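You operate a simulated robot arm through the tools that you are given. There is no shell and no other tool. Be economical: measure what you need, move in short steps, check, and stop when the job is done.

Carry out the task below with a simulated robot arm. There is one attempt and no reset: what you move stays moved.

## Task
Slide the soap box along the top of the long table until it stands next to the blotter.
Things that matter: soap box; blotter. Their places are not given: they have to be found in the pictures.

The check looks at the end state, three seconds after you hand in, the way a careful person would. Anything else that was tipped, shoved, dropped, spilled or broken makes it a failure.

## Robot
A 7-joint arm with a two-finger parallel gripper, fixed in place. Base frame: the origin is at the foot of the arm, x ahead of it, y to its left, z up; the work surface is at about z = 80. Units: cm, degrees, N and s.
Its first joint turns from -166.0 to 166.0 degrees. Payload 4.4 kg.
The TCP is the grasp point between the finger pads, 2.3 cm short of the fingertips. In the tool frame z runs along the fingers and y along their closing line. The gripper opens to 9.4 cm. The fingers are 3.8 cm wide and 1 cm thick; the gripper's body (5.4 by 9.6 cm) begins 3.9 cm behind the TCP.
Orientation is told as [roll, pitch, yaw] about the base's x, y, z axes, in that order, counted from this pose: with the fingers straight down and closing along the base's y, the tool's x points along the base's -x, its y along +y and its z along -z.

## Interface
- The arm moves only by the tool arm_command. Its argument "increments" is a list of rows, each a list of 3 entries, a list of its own where there are three numbers: the shift along the base's x, y, z in cm, then the turn, a rotation vector about the base's x, y, z in degrees, then the closure in counts, from 0 (fully open) to 255 (shut). In form: [[[dx, dy, dz], [wx, wy, wz], claw], ...]. A call has 1 to 20 rows; each row shifts and turns the commanded pose from where the row before left it. A row lasts 0.2 s, in which the tool goes at most 5 cm and 8.6 degrees; a call with a longer step from one row to the next is refused whole, and so is a gripper value outside its range. Where a pose cannot be reached the arm comes as near as it can. A force on the tool above 40 N (or 10 N above the force at the start of the call, whichever is more), or a blocked arm, ends the call early, and 0.2 s more pass. Each finger travels about 7.2 cm/s and halts on what it meets, pressing with about 28 N; the grip force reading is that of the motor and also rises with nothing between the fingers. The clock runs only during rows and for 0.2 s after the last one: add rows that do not move to give the fingers time. The reply holds the time, the measured pose of the TCP, the force on the tool along the base axes, the opening and the grip force, in the units named above and with some noise.
- Cameras (640 x 400 px; columns grow to the right, rows downward): "scene" is fixed at [5.07, 49.96, 134.73]; the picture's right is [-0.46, -0.89, 0.00], its down [-0.42, 0.22, -0.88] and it looks along [0.78, -0.41, -0.48] (base axes); focal length 310 px, centre (320, 200). "wrist" rides on the gripper at [-3.9, 0, -4.4] in the tool frame; the picture's right is [0.00, -1.00, 0.00], its down [0.97, 0.00, -0.24] and it looks along [0.24, 0.00, 0.97] (tool axes); focal length 218 px, centre (320, 200).
- grab_frame(camera): a new picture of that camera. It takes no simulated time.
- point_at(camera, pixels): for up to 12 pixels [column, row] of the newest picture of that camera ("zoom" is the newest enlarged one), the place [x, y, z] in the base frame of the surface seen there, good to about 0.2 cm. It takes no simulated time.
- close_up(camera, box): a new picture of the part [left, top, right, bottom] of that camera's present view, enlarged. It takes no simulated time.
- hand_in(): hands the job in; it is judged then, once.

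Go step by step. Measure first, check grasps and placings, and put right what went wrong. The budget is 60 turns and 26 pictures, counting those below and the enlarged ones. Unless the task says otherwise, let go and move clear before handing in, and close with one line.

The tools are called as a command line: name --argument value ..., lists and objects as JSON in quotes. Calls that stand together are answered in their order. arm_command: Moves the arm, as the interface text tells. Its arguments: {"type":"object","properties":{"increments":{"type":"array"}},"required":["increments"]} The other tools are called the same way: grab_frame (camera) takes a picture; point_at (camera, pixels) gives the place of the surface under pixels of a picture; close_up (camera, box) takes an enlarged picture of a part of a camera's view; hand_in () hands the job in.

At the start:

```text
clock: 0.0
eef_pos: [56.03, 33.84, 108.06]
tcp_rot: [0.0, 0.0, 0.0]
force: [-0.1, 0.3, 0.6]
grip_width: 9.41
gripper_force: 0.1
```

scene: 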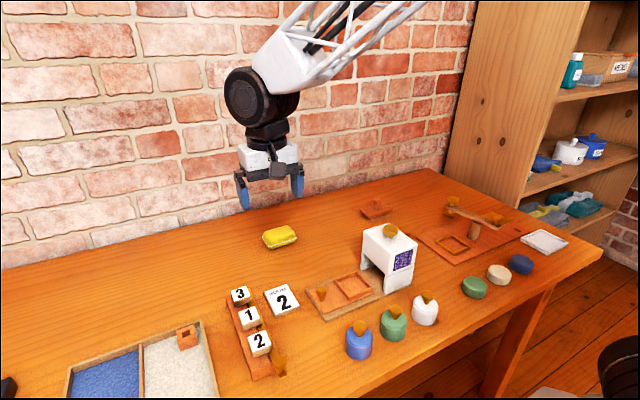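
wrist: 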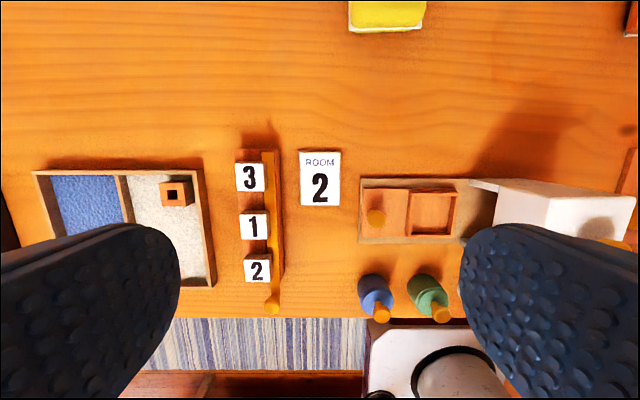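

The yellow item at about (280,237) may be the soap box or a sponge, and the brown item at (376,209) may be the blotter. I'll look closer to tell.

close_up --camera "scene" --box '[240, 180, 420, 292]'

close_up --camera "scene" --box '[400, 180, 600, 305]'

close_up --camera "scene" --box '[500, 30, 640, 230]'

```text
3.56 times, centred on (330, 236) of scene
```

zoom: 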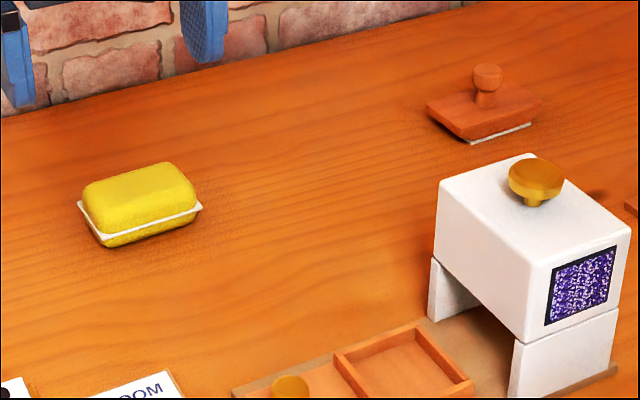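

```text
3.20 times, centred on (500, 242) of scene
```

zoom: 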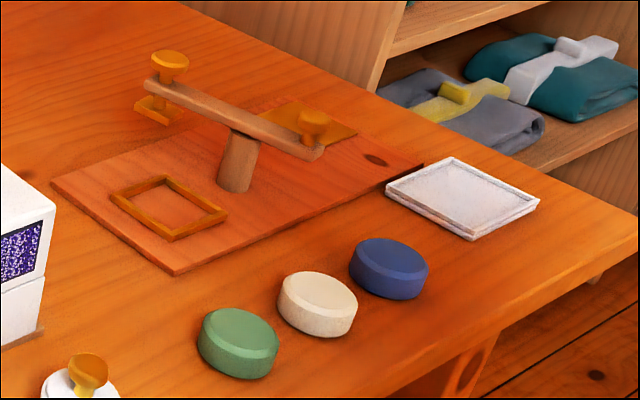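

```text
2.00 times, centred on (570, 130) of scene
```

zoom: 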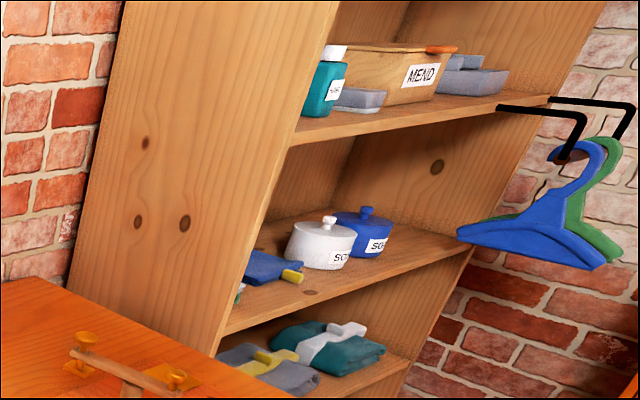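

The yellow box with a white seam at (280,237) is the soap box, and the rocker with a knob at (376,209) is the blotter. I'll measure both.

close_up --camera "scene" --box '[240, 180, 420, 292]'

point_at --camera "zoom" --pixels '[[79, 203], [105, 244], [200, 207], [140, 184], [90, 188], [172, 165], [427, 106], [470, 142], [530, 125], [541, 100], [487, 70], [300, 200]]'

point_at --camera "scene" --pixels '[[363, 232], [396, 232], [415, 240], [335, 289], [375, 275], [283, 285], [388, 260], [380, 217]]'

```text
3.56 times, centred on (330, 236) of scene
```

zoom: 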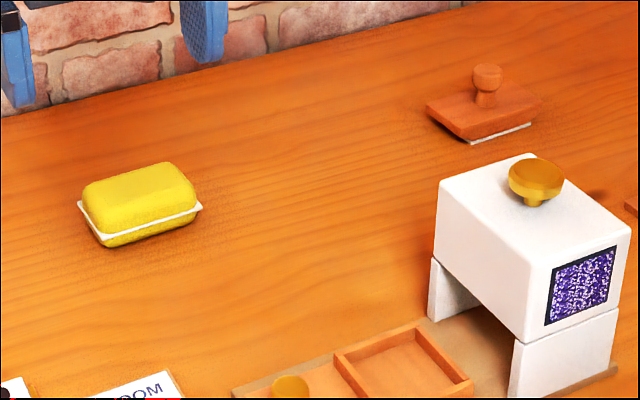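

```text
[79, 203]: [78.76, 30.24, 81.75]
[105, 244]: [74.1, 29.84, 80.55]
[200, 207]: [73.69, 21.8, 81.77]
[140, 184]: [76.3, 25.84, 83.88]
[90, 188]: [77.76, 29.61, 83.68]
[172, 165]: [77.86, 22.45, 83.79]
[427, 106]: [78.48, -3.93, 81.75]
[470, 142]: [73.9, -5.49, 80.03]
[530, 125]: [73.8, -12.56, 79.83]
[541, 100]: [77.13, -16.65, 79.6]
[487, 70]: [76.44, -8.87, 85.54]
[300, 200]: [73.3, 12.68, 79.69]
```

```text
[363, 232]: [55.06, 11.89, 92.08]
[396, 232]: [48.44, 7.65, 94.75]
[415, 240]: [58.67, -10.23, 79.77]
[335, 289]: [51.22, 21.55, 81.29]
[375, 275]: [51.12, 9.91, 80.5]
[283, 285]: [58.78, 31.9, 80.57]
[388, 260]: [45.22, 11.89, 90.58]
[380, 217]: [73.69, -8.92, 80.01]
```

Soap box is centred near (76.3, 26) with y from 21.8 to 30.2, and the blotter's near edge is at y ≈ -4. I'll check the wall clearance behind them, then push with closed fingers from the +y side.

point_at --camera "scene" --pixels '[[225, 215], [225, 200], [340, 185], [400, 172], [225, 225], [330, 215], [394, 210], [362, 213]]'

arm_command --increments '[[[0, 0, 0], [0, 0, 0], 255], [[4, 1, 0], [0, 0, 0], 255], [[4, 1, 0], [0, 0, 0], 255], [[4, 1, 0], [0, 0, 0], 255], [[4, 0, 0], [0, 0, 0], 255], [[4, 0, 0], [0, 0, 0], 255], [[0, 0, -4], [0, 0, 0], 255], [[0, 0, -4], [0, 0, 0], 255], [[0, 0, -4], [0, 0, 0], 255], [[0, 0, 0], [0, 0, 0], 255]]'

grab_frame --camera "wrist"

```text
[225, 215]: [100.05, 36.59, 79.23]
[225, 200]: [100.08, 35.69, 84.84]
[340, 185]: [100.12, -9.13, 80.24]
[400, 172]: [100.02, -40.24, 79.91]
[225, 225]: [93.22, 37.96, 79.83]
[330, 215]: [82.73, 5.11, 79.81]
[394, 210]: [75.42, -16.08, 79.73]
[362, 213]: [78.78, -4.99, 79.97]
```

```text
clock: 2.2
eef_pos: [75.8, 36.69, 96.02]
tcp_rot: [0.0, 0.0, 0.0]
force: [-0.1, -0.5, 0.9]
grip_width: 0.0
gripper_force: 28.2
```

```text
19 pictures are left
```

wrist: 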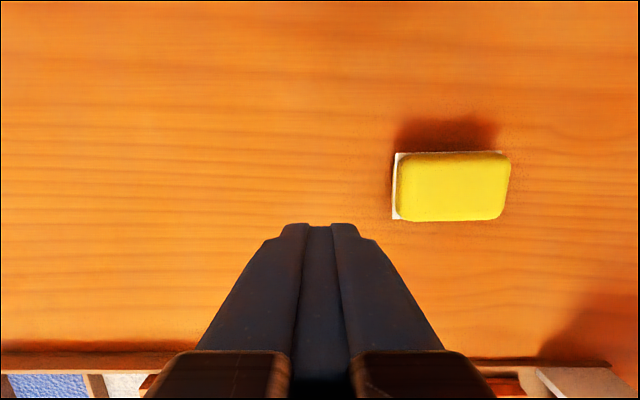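

The wall is 24 cm away at x=100, and the box at (450,186) lies square to the axes. I'll measure its edges from the wrist view.

point_at --camera "wrist" --pixels '[[395, 156], [395, 217], [420, 160], [420, 216], [490, 158], [490, 215], [509, 165], [505, 208]]'

```text
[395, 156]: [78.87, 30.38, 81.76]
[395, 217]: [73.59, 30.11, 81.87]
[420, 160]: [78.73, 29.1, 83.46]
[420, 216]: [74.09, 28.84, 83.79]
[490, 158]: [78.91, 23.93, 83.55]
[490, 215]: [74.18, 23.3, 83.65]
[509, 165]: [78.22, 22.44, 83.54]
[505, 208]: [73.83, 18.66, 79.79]
```

The box centre is x ≈ 76.3 and its +y face is at y ≈ 30.3. I'll go down beside it to z=83 and approach slowly.

arm_command --increments '[[[0.5, 0, -4], [0, 0, 0], 255], [[0, 0, -4], [0, 0, 0], 255], [[0, 0, -3], [0, 0, 0], 255], [[0, 0, -2.2], [0, 0, 0], 255], [[0, -2, 0], [0, 0, 0], 255], [[0, -2, 0], [0, 0, 0], 255], [[0, -1, 0], [0, 0, 0], 255], [[0, -1, 0], [0, 0, 0], 255], [[0, -1, 0], [0, 0, 0], 255], [[0, -1, 0], [0, 0, 0], 255], [[0, 0, 0], [0, 0, 0], 255]]'

grab_frame --camera "wrist"

```text
clock: 4.6
eef_pos: [76.38, 28.8, 82.92]
tcp_rot: [0.0, 0.0, 0.0]
force: [0.4, -0.5, 0.7]
grip_width: 0.02
gripper_force: 28.0
```

```text
18 pictures are left
```

wrist: 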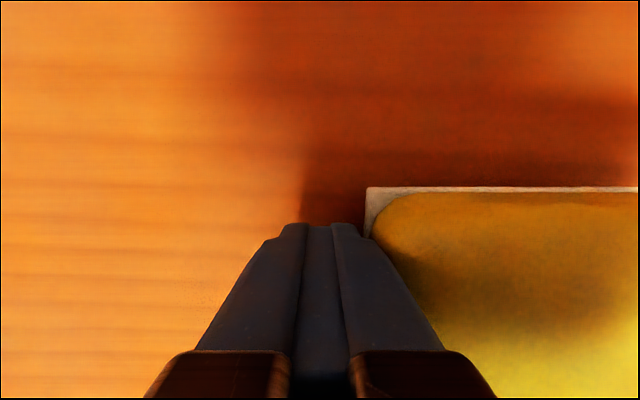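

Contact is made, with the box's +y face against the finger at (365,230) and still square. I'll push on slowly in -y.

arm_command --increments '[[[0, -0.5, 0], [0, 0, 0], 255], [[0, -0.9, 0], [0, 0, 0], 255], [[0, -0.9, 0], [0, 0, 0], 255], [[0, -0.9, 0], [0, 0, 0], 255], [[0, -0.9, 0], [0, 0, 0], 255], [[0, -0.9, 0], [0, 0, 0], 255], [[0, -0.9, 0], [0, 0, 0], 255], [[0, -0.9, 0], [0, 0, 0], 255], [[0, -0.9, 0], [0, 0, 0], 255], [[0, -0.9, 0], [0, 0, 0], 255], [[0, -0.9, 0], [0, 0, 0], 255], [[0, -0.9, 0], [0, 0, 0], 255], [[0, -0.9, 0], [0, 0, 0], 255], [[0, -0.9, 0], [0, 0, 0], 255], [[0, -0.9, 0], [0, 0, 0], 255], [[0, -0.9, 0], [0, 0, 0], 255], [[0, -0.9, 0], [0, 0, 0], 255], [[0, -0.7, 0], [0, 0, 0], 255], [[0, -0.4, 0], [0, 0, 0], 255], [[0, 0, 0], [0, 0, 0], 255]]'

grab_frame --camera "wrist"

grab_frame --camera "scene"

```text
clock: 8.8
eef_pos: [76.41, 12.82, 82.85]
tcp_rot: [0.0, 0.0, 0.0]
force: [1.1, 1.1, 1.1]
grip_width: 0.01
gripper_force: 28.0
```

```text
17 pictures are left
```

wrist: 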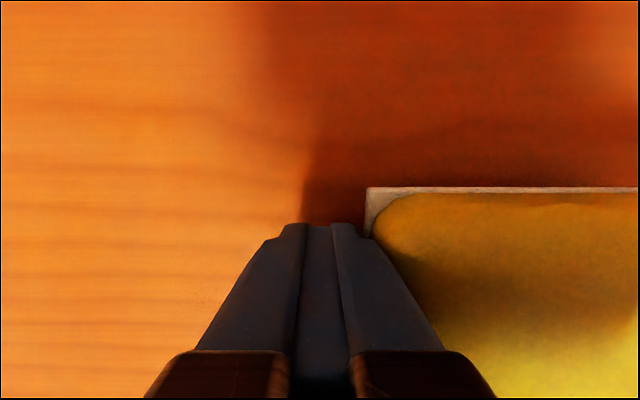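

```text
16 pictures are left
```

scene: 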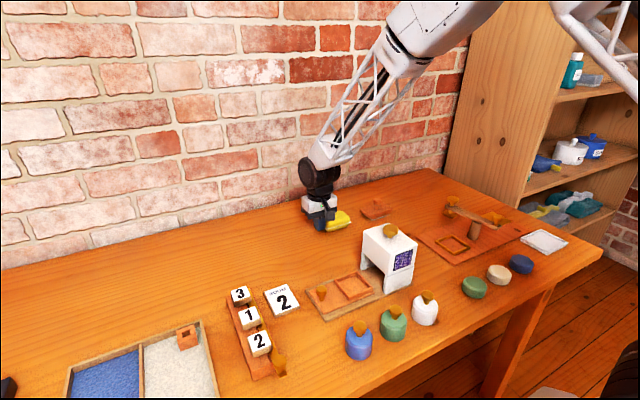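

The push is straight; the box is near (338,220) and the blotter at (376,209). I'll measure the remaining gap.

close_up --camera "scene" --box '[300, 180, 410, 249]'

point_at --camera "scene" --pixels '[[350, 222], [350, 219], [346, 212], [360, 210], [361, 211], [362, 212], [368, 218]]'

```text
5.80 times, centred on (355, 214) of scene
```

zoom: 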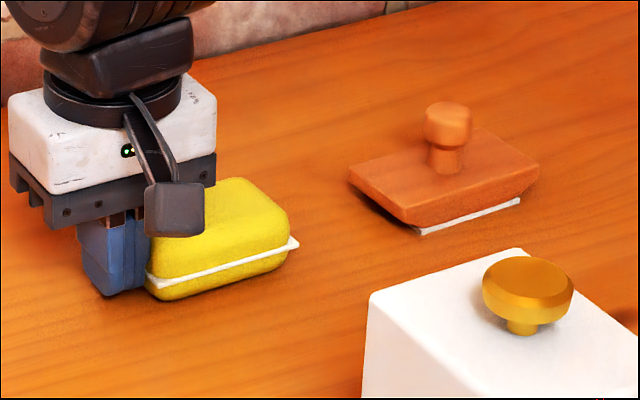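

```text
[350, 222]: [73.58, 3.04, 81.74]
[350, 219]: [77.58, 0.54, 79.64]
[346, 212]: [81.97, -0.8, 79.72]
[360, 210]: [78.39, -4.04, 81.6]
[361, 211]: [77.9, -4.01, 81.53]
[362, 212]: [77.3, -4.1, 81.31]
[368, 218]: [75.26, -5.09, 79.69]
```

point_at --camera "zoom" --pixels '[[350, 168], [352, 176], [380, 200], [404, 217], [410, 222], [298, 243], [289, 210], [450, 120], [537, 168]]'

```text
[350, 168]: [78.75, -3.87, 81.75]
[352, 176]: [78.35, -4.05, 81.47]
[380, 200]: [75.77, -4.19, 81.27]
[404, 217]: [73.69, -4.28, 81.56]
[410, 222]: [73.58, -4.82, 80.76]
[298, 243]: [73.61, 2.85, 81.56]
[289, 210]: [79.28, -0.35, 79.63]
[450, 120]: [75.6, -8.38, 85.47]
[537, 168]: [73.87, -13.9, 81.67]
```

The gap is about 6.8 cm (box edge y≈2.9, blotter edge y≈-3.9). I'll push 5.6 cm more, easing off at the end, to leave about 1.2 cm.

arm_command --increments '[[[0, -0.4, 0], [0, 0, 0], 255], [[0, -0.8, 0], [0, 0, 0], 255], [[0, -0.8, 0], [0, 0, 0], 255], [[0, -0.8, 0], [0, 0, 0], 255], [[0, -0.7, 0], [0, 0, 0], 255], [[0, -0.6, 0], [0, 0, 0], 255], [[0, -0.5, 0], [0, 0, 0], 255], [[0, -0.4, 0], [0, 0, 0], 255], [[0, -0.3, 0], [0, 0, 0], 255], [[0, -0.3, 0], [0, 0, 0], 255], [[0, 0, 0], [0, 0, 0], 255]]'

close_up --camera "scene" --box '[300, 180, 410, 249]'

```text
clock: 11.2
eef_pos: [76.46, 7.15, 83.0]
tcp_rot: [0.1, -0.1, 0.0]
force: [0.1, 0.0, -0.7]
grip_width: 0.02
gripper_force: 28.2
```

```text
5.80 times, centred on (355, 214) of scene
```

zoom: 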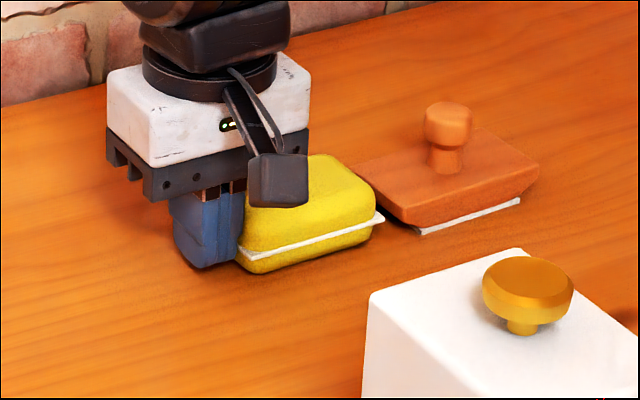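

The blotter has not moved (corner still near (408,222)), and the box sits just short of it. I'll back away in +y, lift clear and check.

arm_command --increments '[[[0, 1, 0], [0, 0, 0], 255], [[0, 3, 0], [0, 0, 0], 255], [[0, 3, 0], [0, 0, 0], 255], [[0, 3, 2], [0, 0, 0], 255], [[0, 3, 4], [0, 0, 0], 255], [[0, 3, 4], [0, 0, 0], 255], [[0, 3, 4], [0, 0, 0], 255], [[0, 3, 4], [0, 0, 0], 255], [[0, 0, 4], [0, 0, 0], 255], [[0, 0, 0], [0, 0, 0], 255]]'

grab_frame --camera "scene"

close_up --camera "scene" --box '[300, 180, 410, 249]'

point_at --camera "zoom" --pixels '[[383, 217], [352, 176], [404, 217], [378, 205], [240, 255], [380, 200], [395, 230]]'

```text
clock: 13.4
eef_pos: [76.43, 29.34, 104.93]
tcp_rot: [0.0, 0.0, 0.0]
force: [0.6, 0.1, 0.5]
grip_width: 0.0
gripper_force: 28.1
```

```text
13 pictures are left
```

scene: 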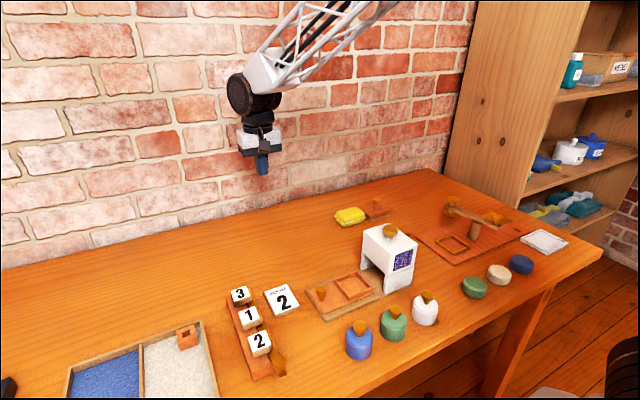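

```text
5.80 times, centred on (355, 214) of scene
```

zoom: 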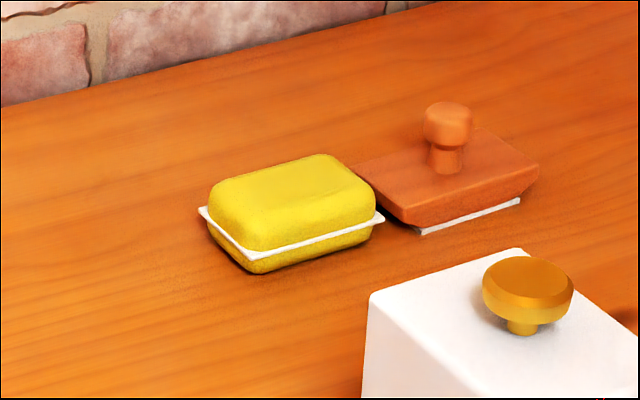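

```text
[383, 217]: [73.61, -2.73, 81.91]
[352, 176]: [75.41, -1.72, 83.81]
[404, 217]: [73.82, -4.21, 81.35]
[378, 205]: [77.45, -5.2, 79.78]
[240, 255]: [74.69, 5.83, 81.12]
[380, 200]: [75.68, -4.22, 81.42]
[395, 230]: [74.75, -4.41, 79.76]
```

The box's edge is at y≈-2.7 and the blotter's at y≈-4.2, a gap of about 1.3 cm. The box is upright and square, everything else is in its place, and the arm is clear, so I'm handing in.

hand_in

```text
The job is handed in.
```

I slid the yellow soap box along the table until it stood upright about 1.3 cm from the blotter; the last pictures show nothing else moved, and the job is handed in.
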